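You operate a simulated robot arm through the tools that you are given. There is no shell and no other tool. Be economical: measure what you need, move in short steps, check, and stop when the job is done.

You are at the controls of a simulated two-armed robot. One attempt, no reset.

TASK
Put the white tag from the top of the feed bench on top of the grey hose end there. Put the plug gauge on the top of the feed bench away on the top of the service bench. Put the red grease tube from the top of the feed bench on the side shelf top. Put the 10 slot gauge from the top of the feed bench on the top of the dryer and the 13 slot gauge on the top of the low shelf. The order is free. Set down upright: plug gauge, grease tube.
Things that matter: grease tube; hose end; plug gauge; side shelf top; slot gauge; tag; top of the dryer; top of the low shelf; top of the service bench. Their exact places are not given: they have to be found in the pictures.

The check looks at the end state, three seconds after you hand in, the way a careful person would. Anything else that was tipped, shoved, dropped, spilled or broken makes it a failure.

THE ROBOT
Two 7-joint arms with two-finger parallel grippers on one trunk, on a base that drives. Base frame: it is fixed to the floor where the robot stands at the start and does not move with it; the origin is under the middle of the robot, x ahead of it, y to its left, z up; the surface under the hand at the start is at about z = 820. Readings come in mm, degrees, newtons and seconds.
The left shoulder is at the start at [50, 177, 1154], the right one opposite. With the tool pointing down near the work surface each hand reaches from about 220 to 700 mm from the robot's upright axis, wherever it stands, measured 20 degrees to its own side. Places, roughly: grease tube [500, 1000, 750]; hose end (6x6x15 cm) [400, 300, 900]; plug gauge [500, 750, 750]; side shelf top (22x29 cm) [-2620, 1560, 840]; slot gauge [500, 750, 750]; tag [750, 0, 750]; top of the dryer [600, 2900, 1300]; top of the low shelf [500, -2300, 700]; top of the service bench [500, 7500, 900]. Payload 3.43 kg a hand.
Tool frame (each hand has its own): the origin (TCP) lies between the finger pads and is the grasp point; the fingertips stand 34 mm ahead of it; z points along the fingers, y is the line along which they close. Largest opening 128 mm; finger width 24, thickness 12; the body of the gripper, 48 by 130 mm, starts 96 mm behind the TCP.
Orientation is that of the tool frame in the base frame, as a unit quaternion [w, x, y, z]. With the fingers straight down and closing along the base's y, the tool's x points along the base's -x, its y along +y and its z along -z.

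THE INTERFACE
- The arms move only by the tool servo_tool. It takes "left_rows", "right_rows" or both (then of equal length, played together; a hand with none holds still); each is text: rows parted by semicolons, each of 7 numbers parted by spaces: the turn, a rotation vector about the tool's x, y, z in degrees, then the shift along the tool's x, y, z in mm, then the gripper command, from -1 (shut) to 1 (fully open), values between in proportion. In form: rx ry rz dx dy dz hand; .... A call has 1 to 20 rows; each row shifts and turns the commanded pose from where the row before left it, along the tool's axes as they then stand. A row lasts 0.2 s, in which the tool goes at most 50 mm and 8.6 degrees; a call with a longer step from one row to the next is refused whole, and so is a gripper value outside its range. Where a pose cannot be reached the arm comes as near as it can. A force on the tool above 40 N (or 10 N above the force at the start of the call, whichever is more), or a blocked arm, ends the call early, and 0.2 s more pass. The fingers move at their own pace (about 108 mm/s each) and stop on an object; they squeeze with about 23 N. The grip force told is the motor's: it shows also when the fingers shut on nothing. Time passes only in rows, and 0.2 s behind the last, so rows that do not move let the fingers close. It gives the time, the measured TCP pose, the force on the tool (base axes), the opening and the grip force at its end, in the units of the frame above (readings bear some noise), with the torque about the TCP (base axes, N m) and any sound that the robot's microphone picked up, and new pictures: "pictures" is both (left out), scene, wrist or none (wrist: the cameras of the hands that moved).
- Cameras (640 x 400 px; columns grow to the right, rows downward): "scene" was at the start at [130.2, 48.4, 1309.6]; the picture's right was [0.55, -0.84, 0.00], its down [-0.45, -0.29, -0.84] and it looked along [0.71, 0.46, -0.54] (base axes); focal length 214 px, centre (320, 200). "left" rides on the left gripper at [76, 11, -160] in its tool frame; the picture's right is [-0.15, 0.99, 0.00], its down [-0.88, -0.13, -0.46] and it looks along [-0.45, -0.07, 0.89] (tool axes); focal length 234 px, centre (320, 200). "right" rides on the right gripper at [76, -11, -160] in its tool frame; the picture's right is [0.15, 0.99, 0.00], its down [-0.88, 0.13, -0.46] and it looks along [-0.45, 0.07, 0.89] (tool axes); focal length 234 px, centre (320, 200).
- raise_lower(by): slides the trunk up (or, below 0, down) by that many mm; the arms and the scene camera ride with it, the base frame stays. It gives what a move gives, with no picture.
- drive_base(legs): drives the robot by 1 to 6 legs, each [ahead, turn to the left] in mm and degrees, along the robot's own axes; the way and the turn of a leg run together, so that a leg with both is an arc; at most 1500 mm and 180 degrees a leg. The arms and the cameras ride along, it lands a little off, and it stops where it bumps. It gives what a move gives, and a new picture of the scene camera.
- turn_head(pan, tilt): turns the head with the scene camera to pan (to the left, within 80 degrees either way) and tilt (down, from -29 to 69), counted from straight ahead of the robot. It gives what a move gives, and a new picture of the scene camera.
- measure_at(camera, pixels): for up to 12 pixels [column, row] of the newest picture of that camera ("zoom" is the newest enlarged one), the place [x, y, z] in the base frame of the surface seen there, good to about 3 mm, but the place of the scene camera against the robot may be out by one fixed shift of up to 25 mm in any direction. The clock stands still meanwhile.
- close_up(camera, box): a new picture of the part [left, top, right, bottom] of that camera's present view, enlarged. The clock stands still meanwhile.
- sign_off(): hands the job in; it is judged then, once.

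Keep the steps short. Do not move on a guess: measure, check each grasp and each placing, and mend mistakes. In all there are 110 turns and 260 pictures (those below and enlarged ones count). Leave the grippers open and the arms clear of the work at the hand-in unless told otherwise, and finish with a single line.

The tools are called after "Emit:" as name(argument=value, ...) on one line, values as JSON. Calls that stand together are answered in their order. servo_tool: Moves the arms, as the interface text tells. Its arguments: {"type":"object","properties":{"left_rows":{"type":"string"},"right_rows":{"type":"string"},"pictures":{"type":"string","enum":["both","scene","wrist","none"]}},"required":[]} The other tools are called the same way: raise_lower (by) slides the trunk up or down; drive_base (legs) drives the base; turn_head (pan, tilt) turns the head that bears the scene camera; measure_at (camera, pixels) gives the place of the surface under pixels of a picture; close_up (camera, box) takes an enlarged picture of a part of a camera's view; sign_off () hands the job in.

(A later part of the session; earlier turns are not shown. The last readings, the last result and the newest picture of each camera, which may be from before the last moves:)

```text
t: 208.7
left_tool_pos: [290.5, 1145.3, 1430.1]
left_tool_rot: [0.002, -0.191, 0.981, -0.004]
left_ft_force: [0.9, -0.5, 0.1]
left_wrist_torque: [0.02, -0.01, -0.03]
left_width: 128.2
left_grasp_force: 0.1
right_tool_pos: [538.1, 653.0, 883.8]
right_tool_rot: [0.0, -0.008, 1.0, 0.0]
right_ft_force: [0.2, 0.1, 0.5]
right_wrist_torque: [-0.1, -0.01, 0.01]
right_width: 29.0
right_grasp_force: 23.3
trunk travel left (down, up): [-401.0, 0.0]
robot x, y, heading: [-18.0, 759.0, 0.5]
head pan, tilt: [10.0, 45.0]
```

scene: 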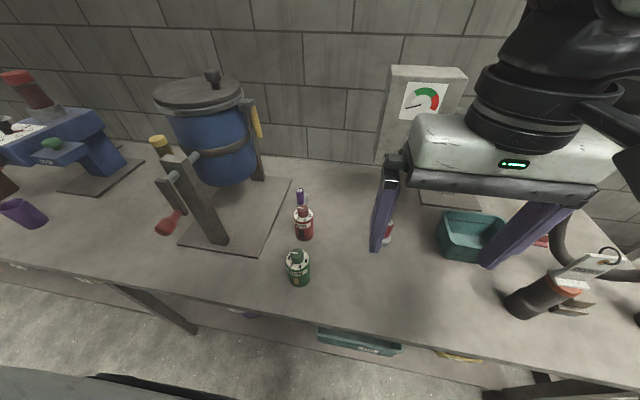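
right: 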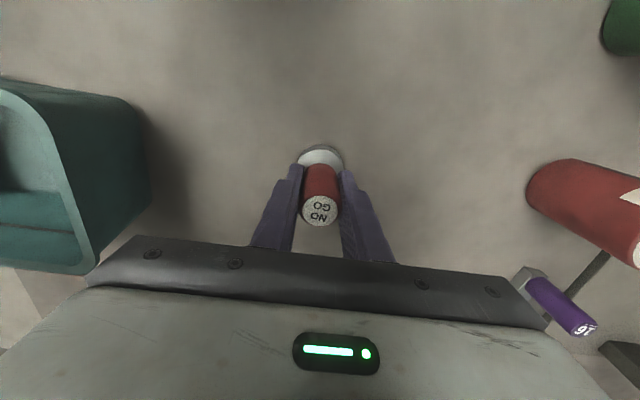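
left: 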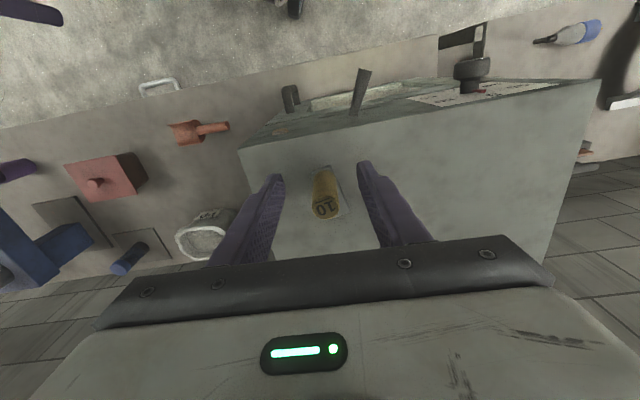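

Held (29 mm). Lift and retract; then turn the robot −40° so the left hand can take the red grease tube too.

Emit:
servo_tool(right_rows="0 0 0 0 0 -35 -1;0 0 0 0 0 -45 -1;0 0 0 0 0 -45 -1;0 0 0 10 0 -45 -1;0 0 0 25 0 -40 -1;0 0 0 35 0 -35 -1;0 0 0 45 0 -15 -1;0 0 0 45 0 -10 -1;0 0 0 45 0 0 -1;0 0 0 30 0 0 -1", pictures="none")

Emit:
drive_base(legs=[[-90, 0], [0, -41]])

Emit:
turn_head(pan=45, tilt=40)

```text
t: 210.8
left_tool_pos: [289.8, 1145.1, 1430.1]
left_tool_rot: [0.003, -0.192, 0.981, -0.003]
left_ft_force: [0.5, -0.1, 0.0]
left_wrist_torque: [0.03, -0.02, 0.0]
left_width: 128.0
left_grasp_force: 0.0
right_tool_pos: [303.2, 647.0, 1151.5]
right_tool_rot: [0.0, -0.008, 1.0, -0.001]
right_ft_force: [-0.5, -0.2, -2.8]
right_wrist_torque: [0.02, -0.03, -0.01]
right_width: 29.2
right_grasp_force: 22.7
trunk travel left (down, up): [-401.0, 0.0]
robot x, y, heading: [-24.7, 755.1, 0.3]
head pan, tilt: [10.0, 45.0]
```

```text
t: 213.9
left_tool_pos: [381.4, 840.3, 1430.1]
left_tool_rot: [-0.001, 0.169, 0.986, -0.003]
left_ft_force: [-0.3, 0.1, 0.3]
left_wrist_torque: [0.01, -0.02, 0.02]
left_width: 127.8
left_grasp_force: 0.1
right_tool_pos: [59.9, 458.8, 1152.3]
right_tool_rot: [0.0, 0.348, 0.938, 0.001]
right_ft_force: [-0.4, 0.4, -2.5]
right_wrist_torque: [-0.02, -0.01, 0.0]
right_width: 29.1
right_grasp_force: 23.4
trunk travel left (down, up): [-401.0, 0.0]
robot x, y, heading: [-109.5, 758.7, -41.2]
head pan, tilt: [10.0, 45.0]
```

scene: 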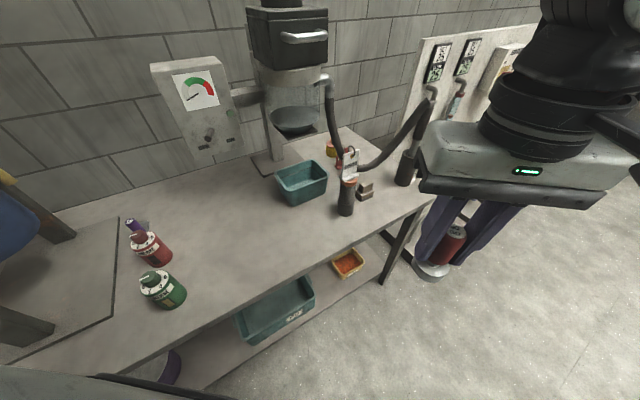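

```text
t: 214.9
left_tool_pos: [381.0, 841.8, 1429.5]
left_tool_rot: [0.001, 0.169, 0.986, -0.005]
left_ft_force: [0.1, 0.5, 0.1]
left_wrist_torque: [0.02, -0.05, 0.0]
left_width: 127.8
left_grasp_force: 0.0
right_tool_pos: [60.7, 458.1, 1153.0]
right_tool_rot: [0.0, 0.347, 0.938, 0.001]
right_ft_force: [-0.4, 0.8, -2.2]
right_wrist_torque: [0.02, -0.04, 0.07]
right_width: 29.2
right_grasp_force: 22.8
trunk travel left (down, up): [-401.0, 0.0]
robot x, y, heading: [-109.8, 758.1, -41.2]
head pan, tilt: [45.0, 40.0]
```

scene: 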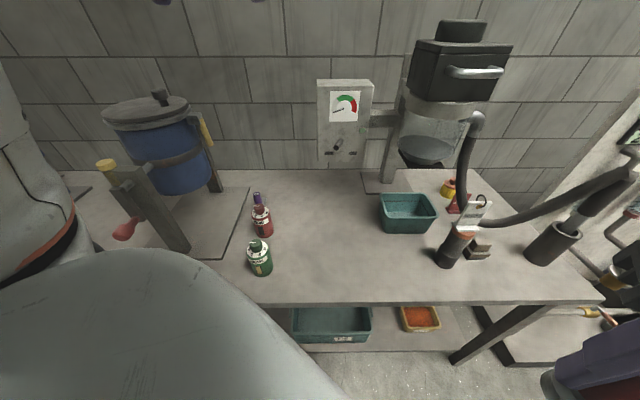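

Left hand toward above the red grease tube (≈507,875).

Emit:
servo_tool(left_rows="0 0 0 0 0 45 1;0 0 0 0 0 45 1;0 0 0 -25 15 35 1;0 0 0 -27 19 35 1;0 0 0 -27 19 35 1;0 0 0 -27 19 35 1;0 0 0 0 0 45 1;0 0 0 0 0 45 1;0 0 0 0 0 20 1;0 0 0 0 0 0 1", pictures="both")

Emit:
close_up(camera="left", box=[260, 90, 400, 210])

```text
t: 217.1
left_tool_pos: [505.3, 870.7, 1088.0]
left_tool_rot: [0.0, 0.17, 0.985, -0.003]
left_ft_force: [-0.5, 0.0, -0.4]
left_wrist_torque: [-0.03, 0.01, -0.03]
left_width: 127.9
left_grasp_force: 0.2
right_tool_pos: [60.2, 458.5, 1152.1]
right_tool_rot: [0.001, 0.347, 0.938, 0.001]
right_ft_force: [0.2, 0.1, -1.8]
right_wrist_torque: [-0.01, 0.04, 0.0]
right_width: 28.9
right_grasp_force: 23.0
trunk travel left (down, up): [-401.0, 0.0]
robot x, y, heading: [-109.1, 753.6, -41.3]
head pan, tilt: [45.0, 40.0]
```

scene: 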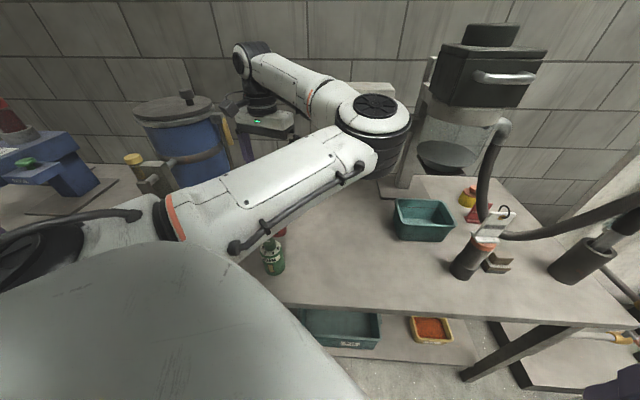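
left: 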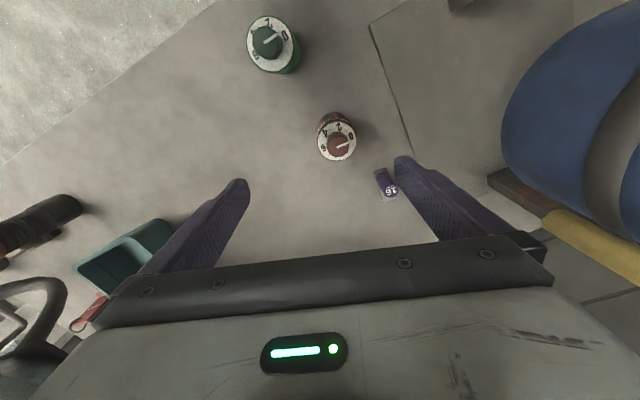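

```text
3.33 times, centred on (330, 150) of left
```

zoom: 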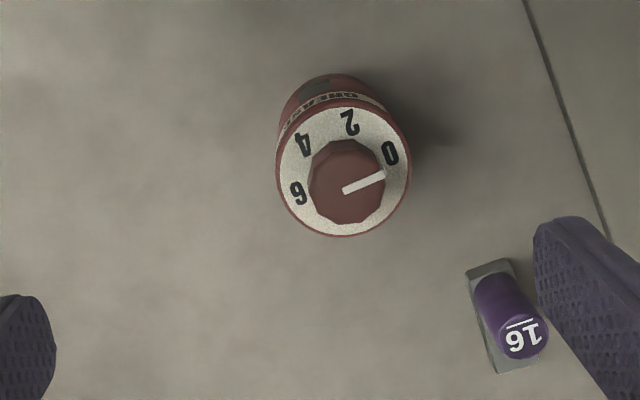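

Emit:
measure_at(camera="scene", pixels=[[378, 108], [400, 130], [390, 165], [350, 165], [240, 210], [378, 92], [425, 160], [410, 185]])

Emit:
measure_at(camera="left", pixels=[[333, 137], [325, 150], [347, 142], [334, 147], [337, 157], [390, 190], [384, 178]])

```text
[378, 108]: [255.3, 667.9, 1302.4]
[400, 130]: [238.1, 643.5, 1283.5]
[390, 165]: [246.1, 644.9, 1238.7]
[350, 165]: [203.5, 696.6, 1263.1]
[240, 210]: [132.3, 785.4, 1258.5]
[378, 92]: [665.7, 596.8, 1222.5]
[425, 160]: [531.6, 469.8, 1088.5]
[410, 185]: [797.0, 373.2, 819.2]
```

```text
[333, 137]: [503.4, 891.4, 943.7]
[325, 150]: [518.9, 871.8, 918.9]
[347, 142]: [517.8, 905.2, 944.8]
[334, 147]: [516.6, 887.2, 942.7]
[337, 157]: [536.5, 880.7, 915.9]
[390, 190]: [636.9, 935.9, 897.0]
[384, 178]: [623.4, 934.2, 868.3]
```

Emit:
measure_at(camera="left", pixels=[[338, 145], [319, 146], [322, 147], [352, 147], [354, 146], [338, 158], [337, 130], [328, 146], [349, 145]])

```text
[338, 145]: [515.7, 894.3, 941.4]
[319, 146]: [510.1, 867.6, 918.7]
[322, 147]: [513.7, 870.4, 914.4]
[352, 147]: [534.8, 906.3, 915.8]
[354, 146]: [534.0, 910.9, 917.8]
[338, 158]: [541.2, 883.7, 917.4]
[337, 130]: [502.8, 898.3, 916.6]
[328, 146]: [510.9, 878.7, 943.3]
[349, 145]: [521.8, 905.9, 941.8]
```

Tube axis ≈(519,891), diameter ≈50. Correct, descend 120 mm and check centering.

Emit:
servo_tool(left_rows="0 0 0 -6.5 23.5 0 0.7;0 0 0 0 0 40 0.7;0 0 0 0 0 40 0.7;0 0 0 0 0 30 0.7;0 0 0 0 0 0 0.7", pictures="wrist")

Emit:
measure_at(camera="left", pixels=[[320, 170], [319, 160], [300, 168], [340, 168], [290, 165], [350, 165], [320, 185]])

```text
t: 218.3
left_tool_pos: [520.7, 888.5, 981.0]
left_tool_rot: [0.001, 0.17, 0.986, -0.003]
left_ft_force: [-0.3, -0.9, 0.6]
left_wrist_torque: [-0.03, 0.01, -0.01]
left_width: 108.8
left_grasp_force: 0.0
right_tool_pos: [59.8, 458.5, 1153.1]
right_tool_rot: [0.0, 0.348, 0.938, 0.0]
right_ft_force: [-0.8, 0.0, -2.3]
right_wrist_torque: [-0.02, 0.0, -0.02]
right_width: 29.1
right_grasp_force: 23.8
trunk travel left (down, up): [-401.0, 0.0]
robot x, y, heading: [-106.0, 759.2, -41.0]
head pan, tilt: [45.0, 40.0]
```

left: 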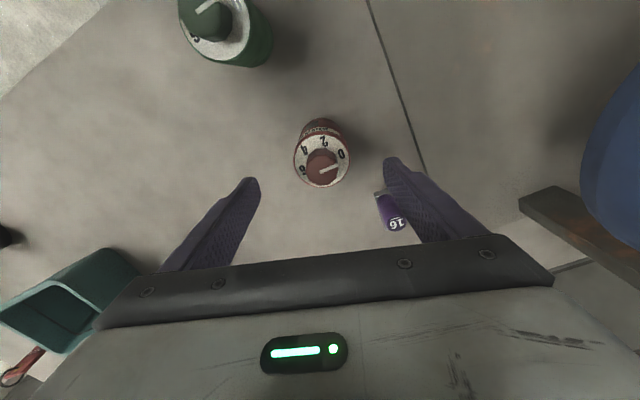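

```text
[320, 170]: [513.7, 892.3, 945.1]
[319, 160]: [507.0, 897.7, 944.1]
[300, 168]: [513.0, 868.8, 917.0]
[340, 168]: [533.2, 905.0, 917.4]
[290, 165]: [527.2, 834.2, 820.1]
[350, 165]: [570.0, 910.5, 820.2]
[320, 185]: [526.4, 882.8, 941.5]
```

Emit:
servo_tool(left_rows="0 0 0 6 1.5 20 0.7;0 0 0 0 0 26 0.7;0 0 0 0 0 26 0.7;0 0 0 0 0 25 0.7;0 0 0 0 0 0 -1;0 0 0 0 0 0 -1;0 0 0 0 0 0 -1", pictures="wrist")

```text
t: 219.9
left_tool_pos: [514.5, 891.8, 880.7]
left_tool_rot: [-0.001, 0.17, 0.985, -0.003]
left_ft_force: [0.2, -0.2, -0.2]
left_wrist_torque: [0.04, -0.01, 0.04]
left_width: 57.0
left_grasp_force: 23.5
right_tool_pos: [59.7, 459.6, 1151.7]
right_tool_rot: [0.0, 0.348, 0.937, 0.0]
right_ft_force: [0.4, 0.7, -2.1]
right_wrist_torque: [-0.01, 0.01, -0.01]
right_width: 28.9
right_grasp_force: 22.9
trunk travel left (down, up): [-401.0, 0.0]
robot x, y, heading: [-113.3, 753.7, -41.4]
head pan, tilt: [45.0, 40.0]
```

left: 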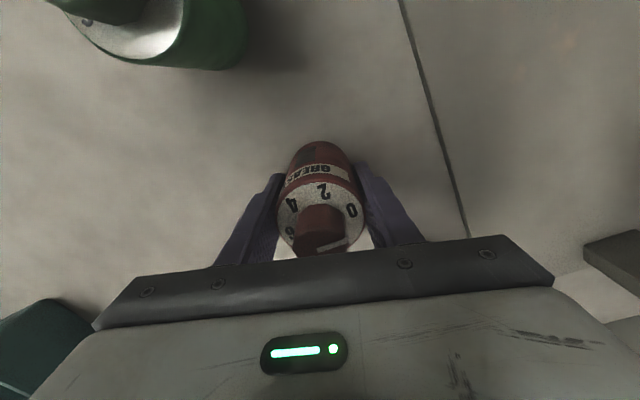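

Held (57 mm). Lift slowly then up and back in, and check the grip.

Emit:
servo_tool(left_rows="0 0 0 0 0 -10 -1;0 0 0 0 0 -25 -1;0 0 0 0 0 -40 -1;0 0 0 0 0 -40 -1;0 0 0 0 0 -40 -1;0 0 0 0 0 -40 -1;0 0 0 15 -10 -40 -1;0 0 0 25 -15 -30 -1;0 0 0 25 -15 -20 -1;0 0 0 25 -10 -15 -1", pictures="wrist")

```text
t: 222.1
left_tool_pos: [410.2, 879.6, 1183.5]
left_tool_rot: [0.001, 0.169, 0.986, -0.003]
left_ft_force: [0.7, -0.1, -2.0]
left_wrist_torque: [0.01, 0.02, 0.03]
left_width: 57.3
left_grasp_force: 22.4
right_tool_pos: [60.2, 458.9, 1153.2]
right_tool_rot: [0.0, 0.348, 0.937, 0.001]
right_ft_force: [-0.3, 0.6, -2.1]
right_wrist_torque: [0.02, -0.02, -0.01]
right_width: 29.1
right_grasp_force: 22.4
trunk travel left (down, up): [-401.0, 0.0]
robot x, y, heading: [-109.2, 759.2, -41.4]
head pan, tilt: [45.0, 40.0]
```

left: 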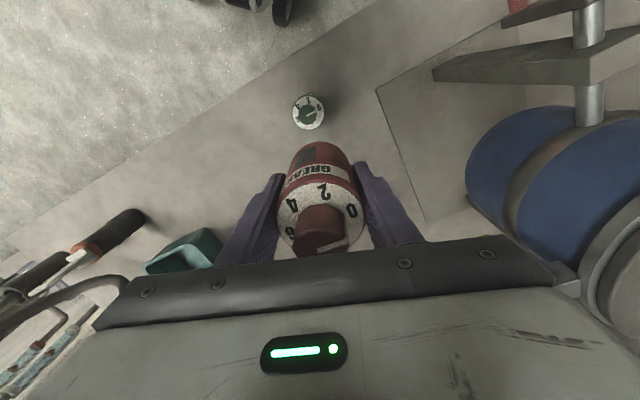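

Good grip. Back off from the bench, turn toward the side shelf and look.

Emit:
drive_base(legs=[[-380, 0], [0, -150]])

Emit:
turn_head(pan=0, tilt=15)

```text
t: 230.9
left_tool_pos: [-819.1, 680.4, 1182.0]
left_tool_rot: [-0.003, 0.999, 0.045, -0.001]
left_ft_force: [0.2, -0.3, -1.9]
left_wrist_torque: [0.02, 0.02, 0.01]
left_width: 57.1
left_grasp_force: 23.5
right_tool_pos: [-677.6, 1208.5, 1154.3]
right_tool_rot: [0.0, 0.99, -0.14, 0.0]
right_ft_force: [-0.1, -0.6, -2.0]
right_wrist_torque: [0.01, -0.02, -0.02]
right_width: 29.0
right_grasp_force: 22.9
trunk travel left (down, up): [-401.0, 0.0]
robot x, y, heading: [-399.0, 1012.0, 163.3]
head pan, tilt: [45.0, 40.0]
```

scene: 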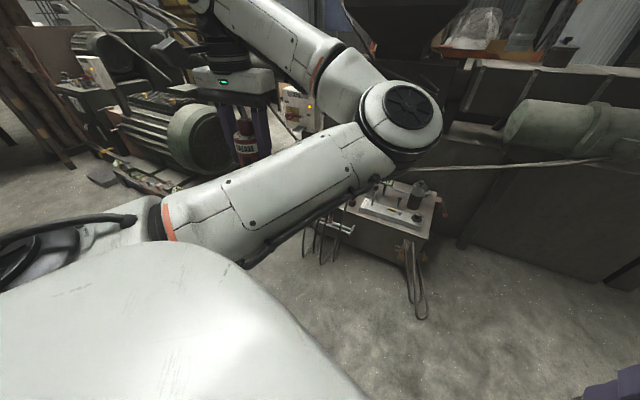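

```text
t: 232.0
left_tool_pos: [-819.1, 680.7, 1181.1]
left_tool_rot: [-0.003, 0.999, 0.044, -0.001]
left_ft_force: [-0.1, 0.2, -1.8]
left_wrist_torque: [-0.02, -0.02, -0.01]
left_width: 56.9
left_grasp_force: 23.1
right_tool_pos: [-676.4, 1208.4, 1153.0]
right_tool_rot: [0.0, 0.99, -0.14, 0.0]
right_ft_force: [0.0, -1.0, -1.6]
right_wrist_torque: [-0.02, 0.03, -0.02]
right_width: 29.1
right_grasp_force: 23.2
trunk travel left (down, up): [-401.0, 0.0]
robot x, y, heading: [-399.1, 1007.6, 163.2]
head pan, tilt: [0.0, 15.0]
```

scene: 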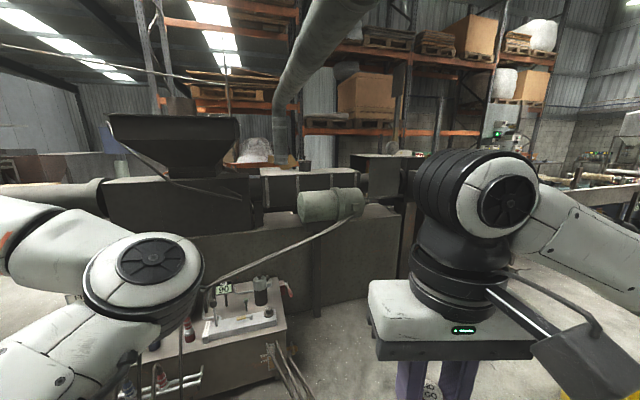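

Emit:
measure_at(camera="scene", pixels=[[330, 203], [300, 182], [360, 250], [320, 230], [380, 215], [240, 325], [300, 300], [375, 162], [150, 200], [345, 180], [285, 210], [400, 205]])

Emit:
close_up(camera="scene", box=[190, 130, 420, 280])

```text
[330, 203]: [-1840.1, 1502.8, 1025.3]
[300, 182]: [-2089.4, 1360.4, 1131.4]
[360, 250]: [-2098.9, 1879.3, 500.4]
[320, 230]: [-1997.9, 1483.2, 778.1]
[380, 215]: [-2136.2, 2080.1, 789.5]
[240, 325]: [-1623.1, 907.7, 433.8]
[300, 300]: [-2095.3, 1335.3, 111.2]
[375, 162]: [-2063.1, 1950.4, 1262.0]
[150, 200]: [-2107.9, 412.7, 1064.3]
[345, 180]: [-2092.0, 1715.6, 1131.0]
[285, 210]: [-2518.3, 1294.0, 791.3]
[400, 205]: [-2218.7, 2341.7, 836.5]
```

```text
2.67 times, centred on (305, 205) of scene
```

zoom: 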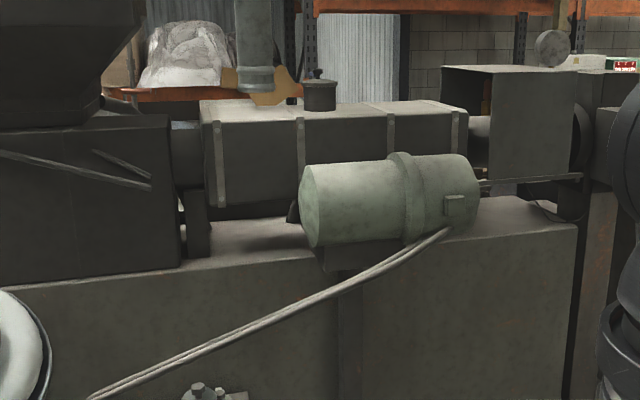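

The side shelf seems to be behind the extruder. I look further left and right for a way round.

Emit:
turn_head(pan=60, tilt=15)

Emit:
turn_head(pan=-45, tilt=15)

```text
t: 233.3
left_tool_pos: [-820.6, 680.7, 1181.6]
left_tool_rot: [-0.003, 0.999, 0.044, -0.001]
left_ft_force: [-0.4, 0.0, -2.3]
left_wrist_torque: [0.0, 0.01, -0.02]
left_width: 56.7
left_grasp_force: 22.9
right_tool_pos: [-676.4, 1208.8, 1152.8]
right_tool_rot: [0.0, 0.99, -0.139, 0.0]
right_ft_force: [-0.2, -0.1, -1.7]
right_wrist_torque: [0.03, 0.01, -0.02]
right_width: 28.8
right_grasp_force: 23.1
trunk travel left (down, up): [-401.0, 0.0]
robot x, y, heading: [-398.9, 1006.5, 163.4]
head pan, tilt: [60.0, 15.0]
```

scene: 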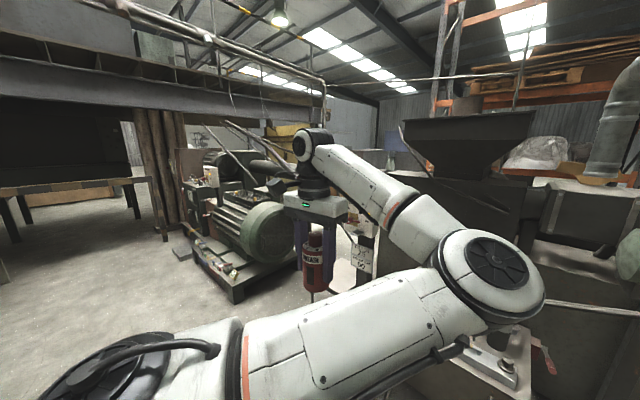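

```text
t: 235.1
left_tool_pos: [-819.7, 679.7, 1182.3]
left_tool_rot: [-0.004, 0.999, 0.044, -0.001]
left_ft_force: [-0.9, 0.1, -2.1]
left_wrist_torque: [-0.01, 0.03, -0.01]
left_width: 56.8
left_grasp_force: 22.5
right_tool_pos: [-676.3, 1209.1, 1152.3]
right_tool_rot: [-0.001, 0.99, -0.139, 0.0]
right_ft_force: [0.3, -0.2, -2.0]
right_wrist_torque: [0.03, 0.02, 0.0]
right_width: 29.0
right_grasp_force: 22.9
trunk travel left (down, up): [-401.0, 0.0]
robot x, y, heading: [-398.5, 1012.8, 163.0]
head pan, tilt: [-45.0, 15.0]
```

scene: 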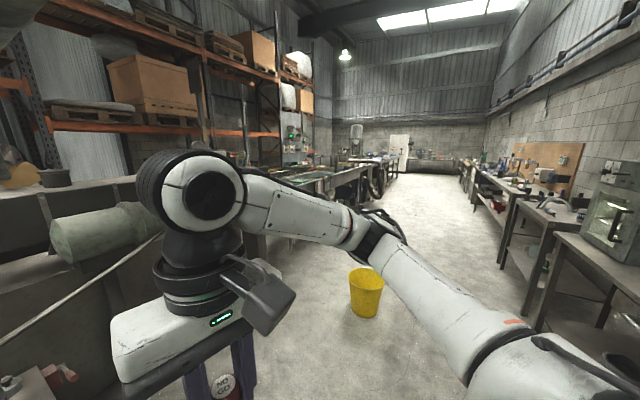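

I do the service bench first. Drive up the corridor along x≈−420 and look.

Emit:
drive_base(legs=[[0, -72], [1500, 0], [1500, 0], [1500, 0]])

Emit:
turn_head(pan=-10, tilt=10)

```text
t: 259.8
left_tool_pos: [-978.1, 5841.2, 1181.7]
left_tool_rot: [-0.003, 0.827, -0.562, 0.001]
left_ft_force: [0.4, -0.6, -1.3]
left_wrist_torque: [0.0, 0.0, 0.0]
left_width: 56.8
left_grasp_force: 23.1
right_tool_pos: [-430.1, 5852.3, 1151.9]
right_tool_rot: [0.0, 0.709, -0.705, 0.001]
right_ft_force: [0.8, 1.0, -1.1]
right_wrist_torque: [-0.02, -0.01, -0.02]
right_width: 28.9
right_grasp_force: 22.8
trunk travel left (down, up): [-401.0, 0.0]
robot x, y, heading: [-545.1, 5529.8, 89.9]
head pan, tilt: [-45.0, 15.0]
```

scene: 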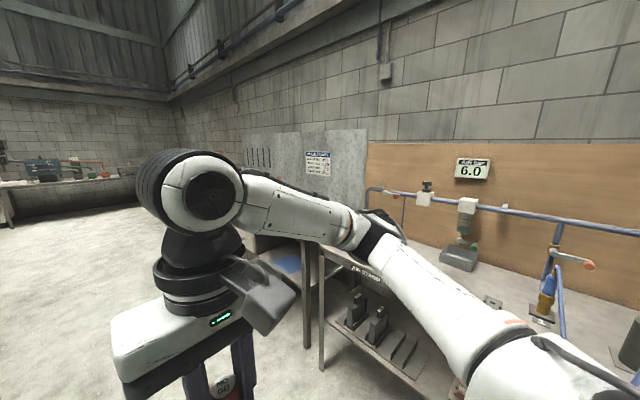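

```text
t: 260.8
left_tool_pos: [-977.0, 5840.5, 1182.0]
left_tool_rot: [-0.004, 0.827, -0.562, 0.001]
left_ft_force: [-0.1, -0.5, -0.6]
left_wrist_torque: [-0.02, 0.01, 0.03]
left_width: 56.8
left_grasp_force: 22.8
right_tool_pos: [-429.7, 5853.7, 1152.8]
right_tool_rot: [0.0, 0.71, -0.704, 0.001]
right_ft_force: [-0.2, 0.2, -2.1]
right_wrist_torque: [0.0, -0.01, -0.02]
right_width: 28.7
right_grasp_force: 23.0
trunk travel left (down, up): [-401.0, 0.0]
robot x, y, heading: [-542.8, 5531.8, 89.8]
head pan, tilt: [-10.0, 10.0]
```

scene: 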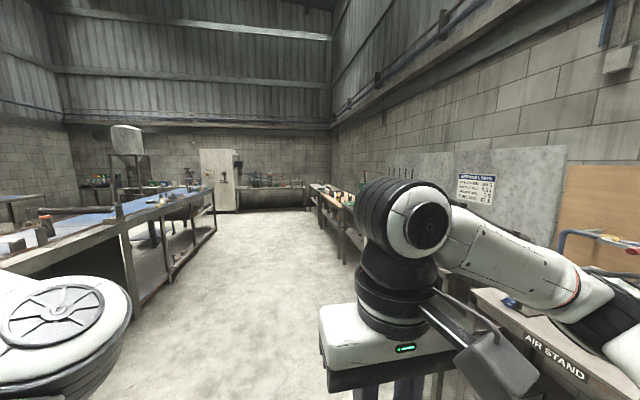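

Ahead is the "AIR STAND" bench; the service bench should be the next. Drive 1500 more and look right.

Emit:
drive_base(legs=[[1400, 0], [0, -60]])

Emit:
turn_head(pan=0, tilt=25)

```text
t: 270.2
left_tool_pos: [-468.4, 7414.8, 1182.4]
left_tool_rot: [0.003, -0.436, 0.9, -0.002]
left_ft_force: [-0.1, -1.2, -1.0]
left_wrist_torque: [-0.02, 0.0, 0.02]
left_width: 56.5
left_grasp_force: 23.0
right_tool_pos: [-182.2, 6948.6, 1154.0]
right_tool_rot: [-0.001, -0.263, 0.965, 0.001]
right_ft_force: [-0.1, 0.0, -1.6]
right_wrist_torque: [-0.03, -0.02, 0.01]
right_width: 28.6
right_grasp_force: 23.0
trunk travel left (down, up): [-401.0, 0.0]
robot x, y, heading: [-518.3, 6886.4, 29.9]
head pan, tilt: [-10.0, 10.0]
```

scene: 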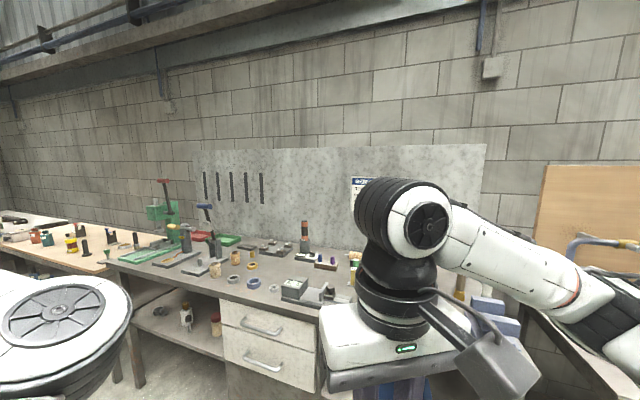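

```text
t: 270.9
left_tool_pos: [-467.5, 7415.3, 1181.9]
left_tool_rot: [0.002, -0.437, 0.9, -0.002]
left_ft_force: [0.7, -0.2, -1.3]
left_wrist_torque: [-0.01, 0.03, 0.01]
left_width: 56.3
left_grasp_force: 23.0
right_tool_pos: [-182.6, 6948.6, 1152.7]
right_tool_rot: [0.0, -0.263, 0.965, 0.0]
right_ft_force: [-0.8, 0.2, -1.5]
right_wrist_torque: [0.01, 0.0, 0.02]
right_width: 29.1
right_grasp_force: 23.4
trunk travel left (down, up): [-401.0, 0.0]
robot x, y, heading: [-515.8, 6883.6, 29.9]
head pan, tilt: [0.0, 25.0]
```

scene: 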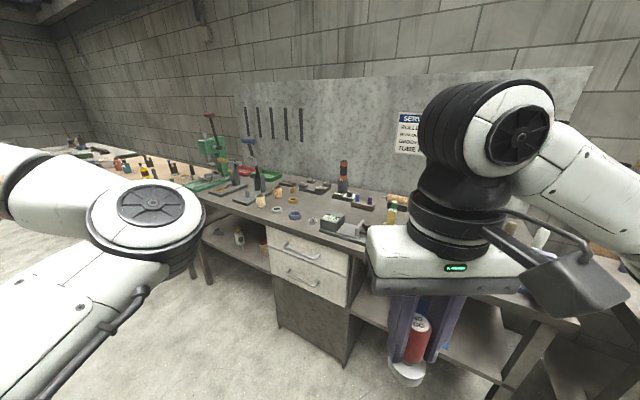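

Emit:
close_up(camera="scene", box=[170, 90, 430, 260])

Emit:
measure_at(camera="scene", pixels=[[270, 228], [365, 272], [355, 205], [300, 205], [385, 220], [210, 205], [345, 180], [310, 200], [240, 205], [290, 228], [330, 205], [395, 200]])

```text
2.35 times, centred on (300, 175) of scene
```

zoom: 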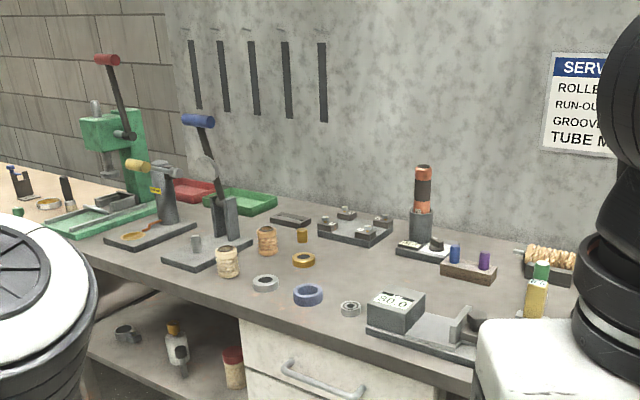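

```text
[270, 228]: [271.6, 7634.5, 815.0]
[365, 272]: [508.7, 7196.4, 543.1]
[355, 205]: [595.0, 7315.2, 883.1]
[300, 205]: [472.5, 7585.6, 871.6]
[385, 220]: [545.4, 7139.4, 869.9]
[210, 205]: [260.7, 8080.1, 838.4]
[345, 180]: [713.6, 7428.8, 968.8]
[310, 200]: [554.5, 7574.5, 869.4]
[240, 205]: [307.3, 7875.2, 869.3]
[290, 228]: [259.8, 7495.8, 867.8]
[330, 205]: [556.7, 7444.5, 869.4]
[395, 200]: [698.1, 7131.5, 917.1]
```

This is the service bench (top z≈880, front x≈255). I raise the left hand with the tube high, then drive to face a clear spot.

Emit:
servo_tool(left_rows="0 0 0 0 0 -40 -1;0 0 0 0 0 -40 -1;0 0 0 0 0 -40 -1;0 0 0 0 0 -40 -1;0 0 0 0 0 -40 -1", pictures="none")

Emit:
drive_base(legs=[[0, 60], [615, 0], [0, -90], [430, 0]])

Emit:
turn_head(pan=5, tilt=40)

```text
t: 272.1
left_tool_pos: [-469.3, 7415.1, 1383.7]
left_tool_rot: [0.003, -0.437, 0.9, -0.002]
left_ft_force: [0.2, 0.1, -1.9]
left_wrist_torque: [0.0, 0.02, 0.01]
left_width: 56.7
left_grasp_force: 23.4
right_tool_pos: [-184.7, 6949.7, 1153.1]
right_tool_rot: [-0.001, -0.264, 0.965, 0.0]
right_ft_force: [-0.3, -0.7, -1.8]
right_wrist_torque: [0.02, -0.03, 0.0]
right_width: 28.8
right_grasp_force: 23.3
trunk travel left (down, up): [-401.0, 0.0]
robot x, y, heading: [-515.0, 6881.9, 30.0]
head pan, tilt: [0.0, 25.0]
```

```text
t: 284.4
left_tool_pos: [220.6, 7954.7, 1383.7]
left_tool_rot: [0.0, -0.192, 0.981, -0.003]
left_ft_force: [-0.4, -0.5, -1.2]
left_wrist_torque: [0.02, 0.03, 0.01]
left_width: 56.1
left_grasp_force: 22.8
right_tool_pos: [237.3, 7406.6, 1152.8]
right_tool_rot: [0.0, -0.007, 1.0, 0.001]
right_ft_force: [-0.4, 1.1, -3.0]
right_wrist_torque: [0.01, 0.04, -0.01]
right_width: 28.8
right_grasp_force: 23.0
trunk travel left (down, up): [-401.0, 0.0]
robot x, y, heading: [-86.3, 7513.5, 0.3]
head pan, tilt: [0.0, 25.0]
```

scene: 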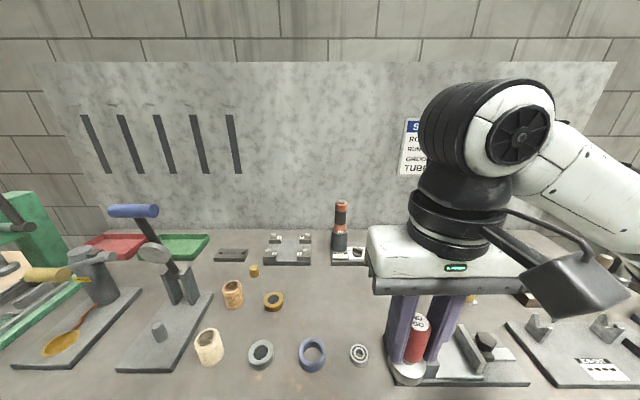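

```text
t: 285.1
left_tool_pos: [220.1, 7954.8, 1384.0]
left_tool_rot: [0.003, -0.192, 0.981, -0.004]
left_ft_force: [0.0, -0.3, -0.9]
left_wrist_torque: [0.0, -0.03, -0.01]
left_width: 56.9
left_grasp_force: 22.6
right_tool_pos: [237.7, 7407.0, 1153.4]
right_tool_rot: [0.0, -0.008, 1.0, 0.001]
right_ft_force: [0.2, 0.2, -1.8]
right_wrist_torque: [0.04, -0.04, -0.02]
right_width: 28.8
right_grasp_force: 23.5
trunk travel left (down, up): [-401.0, 0.0]
robot x, y, heading: [-91.6, 7516.4, 0.3]
head pan, tilt: [5.0, 40.0]
```

scene: 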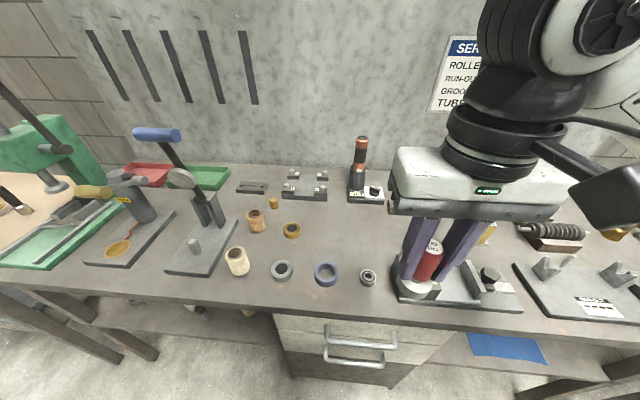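

Emit:
measure_at(camera="scene", pixels=[[345, 230], [340, 220], [360, 240], [326, 272], [368, 277], [292, 230], [365, 195], [320, 230], [375, 225], [360, 145], [395, 225]])

```text
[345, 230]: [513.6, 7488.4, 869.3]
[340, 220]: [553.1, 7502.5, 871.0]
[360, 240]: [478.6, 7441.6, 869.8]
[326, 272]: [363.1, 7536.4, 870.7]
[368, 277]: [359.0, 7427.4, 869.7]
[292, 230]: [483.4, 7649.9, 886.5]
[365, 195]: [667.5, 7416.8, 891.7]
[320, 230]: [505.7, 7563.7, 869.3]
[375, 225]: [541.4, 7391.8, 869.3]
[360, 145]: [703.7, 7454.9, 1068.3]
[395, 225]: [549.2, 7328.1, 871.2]
```

Clear spot at (500,7480). Move there and descend to ~15 mm above the bench.

Emit:
servo_tool(right_rows="0 0 0 -37.5 10.5 0 -1;0 0 0 -37.5 10.5 0 -1;0 0 0 -37.5 10.5 0 -1;0 0 0 -37.5 10.5 0 -1;0 0 0 -37.5 10.5 0 -1;0 0 0 -37.5 10.5 0 -1;0 0 0 -37.5 10.5 0 -1;0 0 0 0 0 38 -1;0 0 0 0 0 38 -1;0 0 0 0 0 38 -1;0 0 0 0 0 38 -1;0 0 0 0 0 38 -1;0 0 0 0 0 0 -1", pictures="both")

Emit:
measure_at(camera="right", pixels=[[320, 120], [270, 140], [400, 150], [320, 150]])

```text
t: 287.9
left_tool_pos: [219.8, 7954.3, 1384.0]
left_tool_rot: [0.002, -0.191, 0.981, -0.003]
left_ft_force: [0.8, 0.2, -0.9]
left_wrist_torque: [-0.03, 0.04, -0.02]
left_width: 56.4
left_grasp_force: 23.0
right_tool_pos: [497.8, 7484.7, 962.3]
right_tool_rot: [0.0, -0.007, 1.0, 0.001]
right_ft_force: [-0.6, -0.5, -3.1]
right_wrist_torque: [0.02, 0.01, -0.03]
right_width: 28.9
right_grasp_force: 23.2
trunk travel left (down, up): [-401.0, 0.0]
robot x, y, heading: [-86.2, 7514.5, 0.5]
head pan, tilt: [5.0, 40.0]
```

scene: 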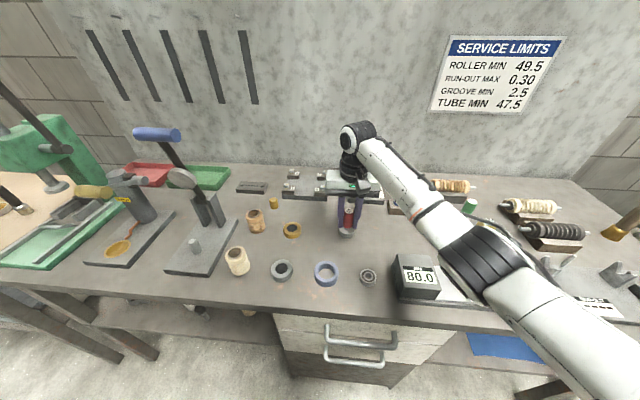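
right: 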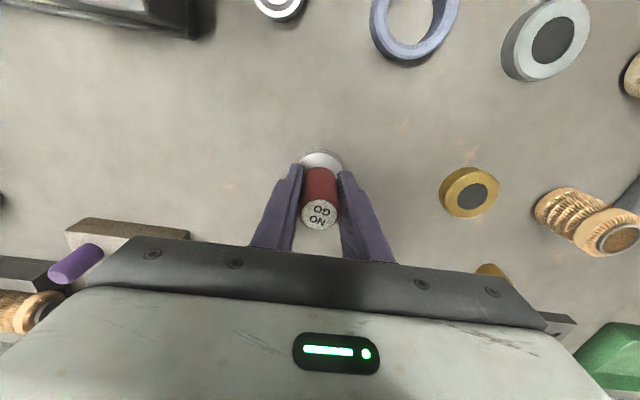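

```text
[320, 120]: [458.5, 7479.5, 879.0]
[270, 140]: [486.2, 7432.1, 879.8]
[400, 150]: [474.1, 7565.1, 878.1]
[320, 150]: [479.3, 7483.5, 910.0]
```

Bench z=879; go down 14 mm, then 1 mm steps to contact.

Emit:
servo_tool(right_rows="0 0 0 0 0 8 -1;0 0 0 0 0 6 -1;0 0 0 0 0 1 -1;0 0 0 0 0 1 -1;0 0 0 0 0 0 -1", pictures="none")

Emit:
servo_tool(right_rows="0 0 0 0 0 1 -1;0 0 0 0 0 1 -1;0 0 0 0 0 0 -1", pictures="none")

```text
t: 289.1
left_tool_pos: [221.2, 7955.2, 1383.6]
left_tool_rot: [0.002, -0.191, 0.982, -0.003]
left_ft_force: [0.3, -0.4, -2.9]
left_wrist_torque: [0.02, -0.01, -0.01]
left_width: 56.3
left_grasp_force: 22.5
right_tool_pos: [499.0, 7485.4, 945.3]
right_tool_rot: [0.0, -0.008, 1.0, 0.0]
right_ft_force: [-0.9, 0.1, -1.7]
right_wrist_torque: [-0.01, -0.03, 0.0]
right_width: 28.8
right_grasp_force: 22.8
trunk travel left (down, up): [-401.0, 0.0]
robot x, y, heading: [-88.1, 7518.2, 0.2]
head pan, tilt: [5.0, 40.0]
```

```text
t: 289.9
left_tool_pos: [220.5, 7954.3, 1383.9]
left_tool_rot: [0.001, -0.191, 0.982, -0.004]
left_ft_force: [0.0, 0.1, -1.5]
left_wrist_torque: [0.03, 0.02, 0.01]
left_width: 57.0
left_grasp_force: 23.3
right_tool_pos: [497.8, 7484.8, 944.1]
right_tool_rot: [0.0, -0.008, 1.0, -0.001]
right_ft_force: [-0.6, 0.0, -2.6]
right_wrist_torque: [-0.03, 0.01, 0.01]
right_width: 28.7
right_grasp_force: 22.5
trunk travel left (down, up): [-401.0, 0.0]
robot x, y, heading: [-86.8, 7517.4, -0.0]
head pan, tilt: [5.0, 40.0]
```

Emit:
servo_tool(right_rows="0 0 0 0 0 1 -1;0 0 0 0 0 0 -1", pictures="none")

Emit:
servo_tool(right_rows="0 0 0 0 0 1 -1;0 0 0 0 0 0 -1", pictures="none")

Emit:
servo_tool(right_rows="0 0 0 0 0 1 -1;0 0 0 0 0 0 -1", pictures="none")

```text
t: 290.5
left_tool_pos: [220.3, 7954.2, 1384.3]
left_tool_rot: [0.002, -0.191, 0.982, -0.003]
left_ft_force: [0.4, -0.1, -1.4]
left_wrist_torque: [0.0, -0.03, 0.0]
left_width: 56.7
left_grasp_force: 22.5
right_tool_pos: [498.4, 7485.7, 944.0]
right_tool_rot: [0.001, -0.008, 1.0, 0.0]
right_ft_force: [0.8, -0.9, -0.2]
right_wrist_torque: [0.0, 0.02, -0.03]
right_width: 28.8
right_grasp_force: 22.9
trunk travel left (down, up): [-401.0, 0.0]
robot x, y, heading: [-87.4, 7514.8, 0.4]
head pan, tilt: [5.0, 40.0]
```

```text
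t: 291.1
left_tool_pos: [220.1, 7954.2, 1385.0]
left_tool_rot: [0.002, -0.192, 0.981, -0.004]
left_ft_force: [-0.2, 0.1, -2.0]
left_wrist_torque: [0.02, 0.03, 0.02]
left_width: 56.7
left_grasp_force: 22.8
right_tool_pos: [498.6, 7485.5, 942.8]
right_tool_rot: [0.002, -0.008, 1.0, 0.002]
right_ft_force: [3.1, 0.5, 8.6]
right_wrist_torque: [-0.08, -0.04, 0.02]
right_width: 28.9
right_grasp_force: 22.5
trunk travel left (down, up): [-401.0, 0.0]
robot x, y, heading: [-85.1, 7514.6, 0.4]
head pan, tilt: [5.0, 40.0]
```

```text
t: 291.7
left_tool_pos: [220.4, 7953.6, 1384.3]
left_tool_rot: [0.003, -0.192, 0.981, -0.003]
left_ft_force: [0.0, 0.0, -1.3]
left_wrist_torque: [0.01, -0.01, 0.01]
left_width: 56.4
left_grasp_force: 22.6
right_tool_pos: [498.3, 7484.6, 943.2]
right_tool_rot: [0.002, -0.007, 1.0, 0.002]
right_ft_force: [5.1, 1.0, 13.4]
right_wrist_torque: [0.01, -0.12, 0.04]
right_width: 28.9
right_grasp_force: 22.9
trunk travel left (down, up): [-401.0, 0.0]
robot x, y, heading: [-84.8, 7516.2, 0.3]
head pan, tilt: [5.0, 40.0]
```

Seated. Relieve 1 mm, open, rise and retract, then look.

Emit:
servo_tool(right_rows="0 0 0 0 0 -1.5 -1;0 0 0 0 0 0 -0.4;0 0 0 0 0 0 0;0 0 0 0 0 0 0;0 0 0 0 0 -30 0;0 0 0 0 0 -40 0;0 0 0 0 0 -40 0;0 0 0 0 0 -40 0;0 0 0 20 -5 -30 0;0 0 0 40 -10 -20 0.5;0 0 0 40 -10 -10 1;0 0 0 40 -10 0 1;0 0 0 40 -10 0 1", pictures="both")

Emit:
close_up(camera="scene", box=[260, 170, 420, 290])

```text
t: 294.5
left_tool_pos: [220.4, 7955.3, 1383.4]
left_tool_rot: [0.002, -0.192, 0.981, -0.003]
left_ft_force: [-0.6, -0.3, -1.7]
left_wrist_torque: [-0.01, 0.0, -0.03]
left_width: 56.7
left_grasp_force: 23.1
right_tool_pos: [317.5, 7436.7, 1155.2]
right_tool_rot: [0.0, -0.007, 1.0, 0.0]
right_ft_force: [-0.6, 1.1, 0.5]
right_wrist_torque: [0.04, 0.0, 0.06]
right_width: 128.1
right_grasp_force: 0.1
trunk travel left (down, up): [-401.0, 0.0]
robot x, y, heading: [-86.8, 7517.2, 0.6]
head pan, tilt: [5.0, 40.0]
```

scene: 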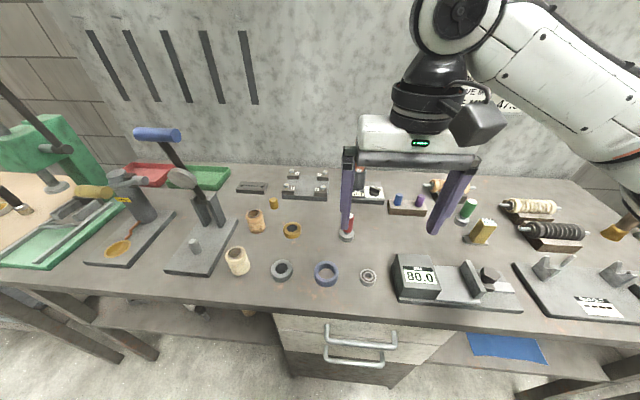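
right: 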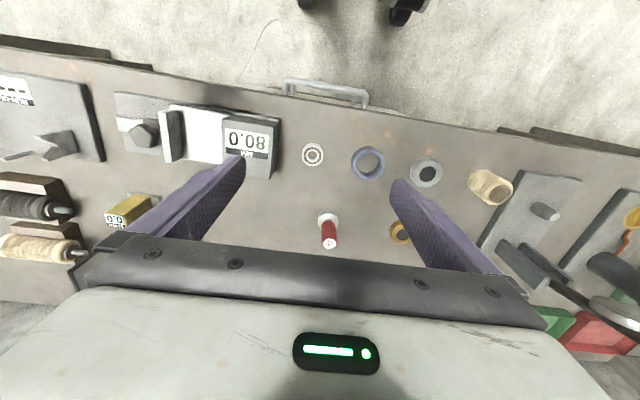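

```text
3.33 times, centred on (340, 230) of scene
```

zoom: 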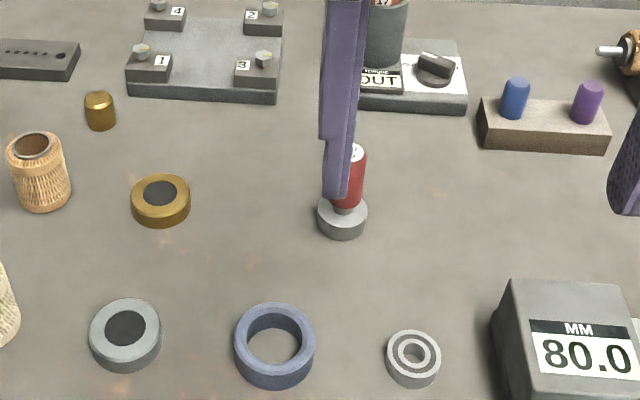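

The plug gauge stands upright on the service bench. Now back off and drive to a place from where I can look behind the extruder for the side shelf.

Emit:
drive_base(legs=[[-350, 0], [0, -99], [1500, 0], [1500, 0], [1150, 0], [0, -31]])

Emit:
turn_head(pan=0, tilt=10)

```text
t: 321.9
left_tool_pos: [-640.9, 2887.4, 1384.5]
left_tool_rot: [-0.001, 0.777, 0.629, -0.003]
left_ft_force: [0.8, 0.4, -1.8]
left_wrist_torque: [-0.01, -0.02, 0.01]
left_width: 56.6
left_grasp_force: 22.4
right_tool_pos: [-1125.5, 3096.8, 1153.9]
right_tool_rot: [0.001, 0.88, 0.475, 0.0]
right_ft_force: [0.0, -0.6, -0.2]
right_wrist_torque: [0.01, -0.02, 0.01]
right_width: 127.6
right_grasp_force: 0.1
trunk travel left (down, up): [-401.0, 0.0]
robot x, y, heading: [-831.3, 3386.0, -123.9]
head pan, tilt: [5.0, 40.0]
```

scene: 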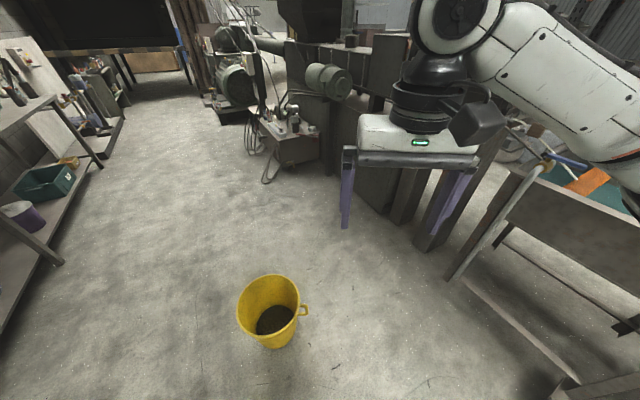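

```text
t: 322.8
left_tool_pos: [-640.0, 2887.1, 1383.9]
left_tool_rot: [-0.001, 0.777, 0.629, -0.003]
left_ft_force: [0.3, 0.1, -1.0]
left_wrist_torque: [0.0, -0.02, 0.01]
left_width: 56.7
left_grasp_force: 22.3
right_tool_pos: [-1124.2, 3095.8, 1154.6]
right_tool_rot: [0.001, 0.879, 0.476, 0.0]
right_ft_force: [0.8, 0.3, -0.1]
right_wrist_torque: [0.0, 0.03, 0.01]
right_width: 128.0
right_grasp_force: 0.1
trunk travel left (down, up): [-401.0, 0.0]
robot x, y, heading: [-834.4, 3385.3, -124.0]
head pan, tilt: [0.0, 10.0]
```

scene: 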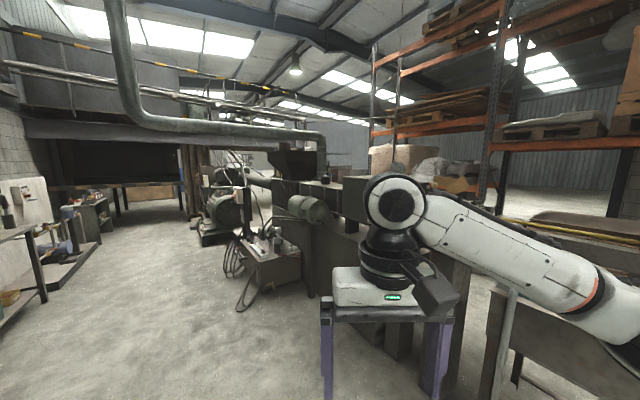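

Emit:
drive_base(legs=[[0, -30]])

Emit:
turn_head(pan=15, tilt=15)

```text
t: 324.7
left_tool_pos: [-910.6, 2858.4, 1384.3]
left_tool_rot: [-0.002, 0.911, 0.411, -0.003]
left_ft_force: [0.5, 0.2, -2.1]
left_wrist_torque: [-0.01, -0.03, 0.02]
left_width: 56.8
left_grasp_force: 22.7
right_tool_pos: [-1229.3, 3277.0, 1154.2]
right_tool_rot: [0.001, 0.972, 0.236, 0.001]
right_ft_force: [-0.2, -0.4, 0.8]
right_wrist_torque: [-0.02, -0.01, 0.01]
right_width: 128.3
right_grasp_force: 0.0
trunk travel left (down, up): [-401.0, 0.0]
robot x, y, heading: [-826.6, 3389.3, -153.3]
head pan, tilt: [0.0, 10.0]
```

scene: 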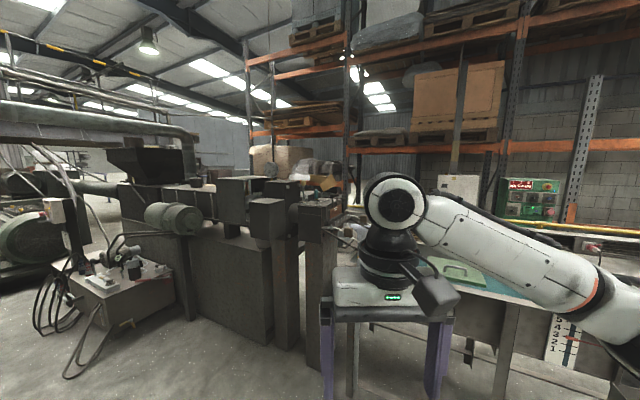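

```text
t: 325.4
left_tool_pos: [-909.2, 2858.2, 1383.5]
left_tool_rot: [-0.003, 0.911, 0.413, -0.003]
left_ft_force: [-0.2, 0.5, -2.4]
left_wrist_torque: [0.0, -0.03, -0.01]
left_width: 56.6
left_grasp_force: 23.1
right_tool_pos: [-1229.1, 3276.8, 1153.6]
right_tool_rot: [0.0, 0.971, 0.237, 0.0]
right_ft_force: [0.0, 0.1, -0.4]
right_wrist_torque: [0.0, 0.03, -0.01]
right_width: 128.2
right_grasp_force: 0.0
trunk travel left (down, up): [-401.0, 0.0]
robot x, y, heading: [-834.4, 3387.6, -153.2]
head pan, tilt: [15.0, 15.0]
```

scene: 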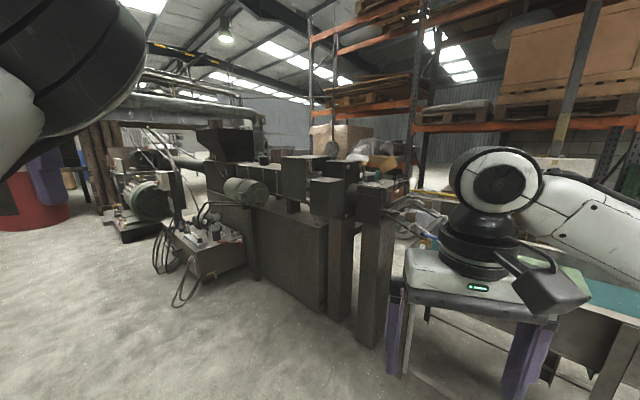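

Emit:
close_up(camera="scene", box=[210, 120, 440, 270])

Emit:
measure_at(camera="scene", pixels=[[303, 175], [325, 195], [345, 168], [370, 190], [375, 250], [340, 290], [300, 210], [395, 190], [330, 140], [380, 160], [240, 265], [430, 190]])

```text
2.67 times, centred on (325, 195) of scene
```

zoom: 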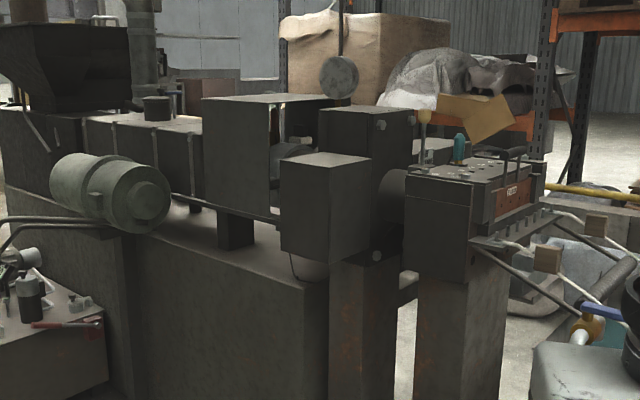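

```text
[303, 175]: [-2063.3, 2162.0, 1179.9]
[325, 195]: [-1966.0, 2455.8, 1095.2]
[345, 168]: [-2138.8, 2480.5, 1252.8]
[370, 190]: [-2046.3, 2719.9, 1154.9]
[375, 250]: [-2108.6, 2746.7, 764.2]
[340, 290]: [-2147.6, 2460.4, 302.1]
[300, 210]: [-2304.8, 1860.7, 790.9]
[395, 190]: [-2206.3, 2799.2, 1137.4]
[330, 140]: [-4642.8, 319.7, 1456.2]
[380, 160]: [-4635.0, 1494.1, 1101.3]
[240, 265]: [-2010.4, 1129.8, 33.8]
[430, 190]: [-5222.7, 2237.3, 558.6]
```

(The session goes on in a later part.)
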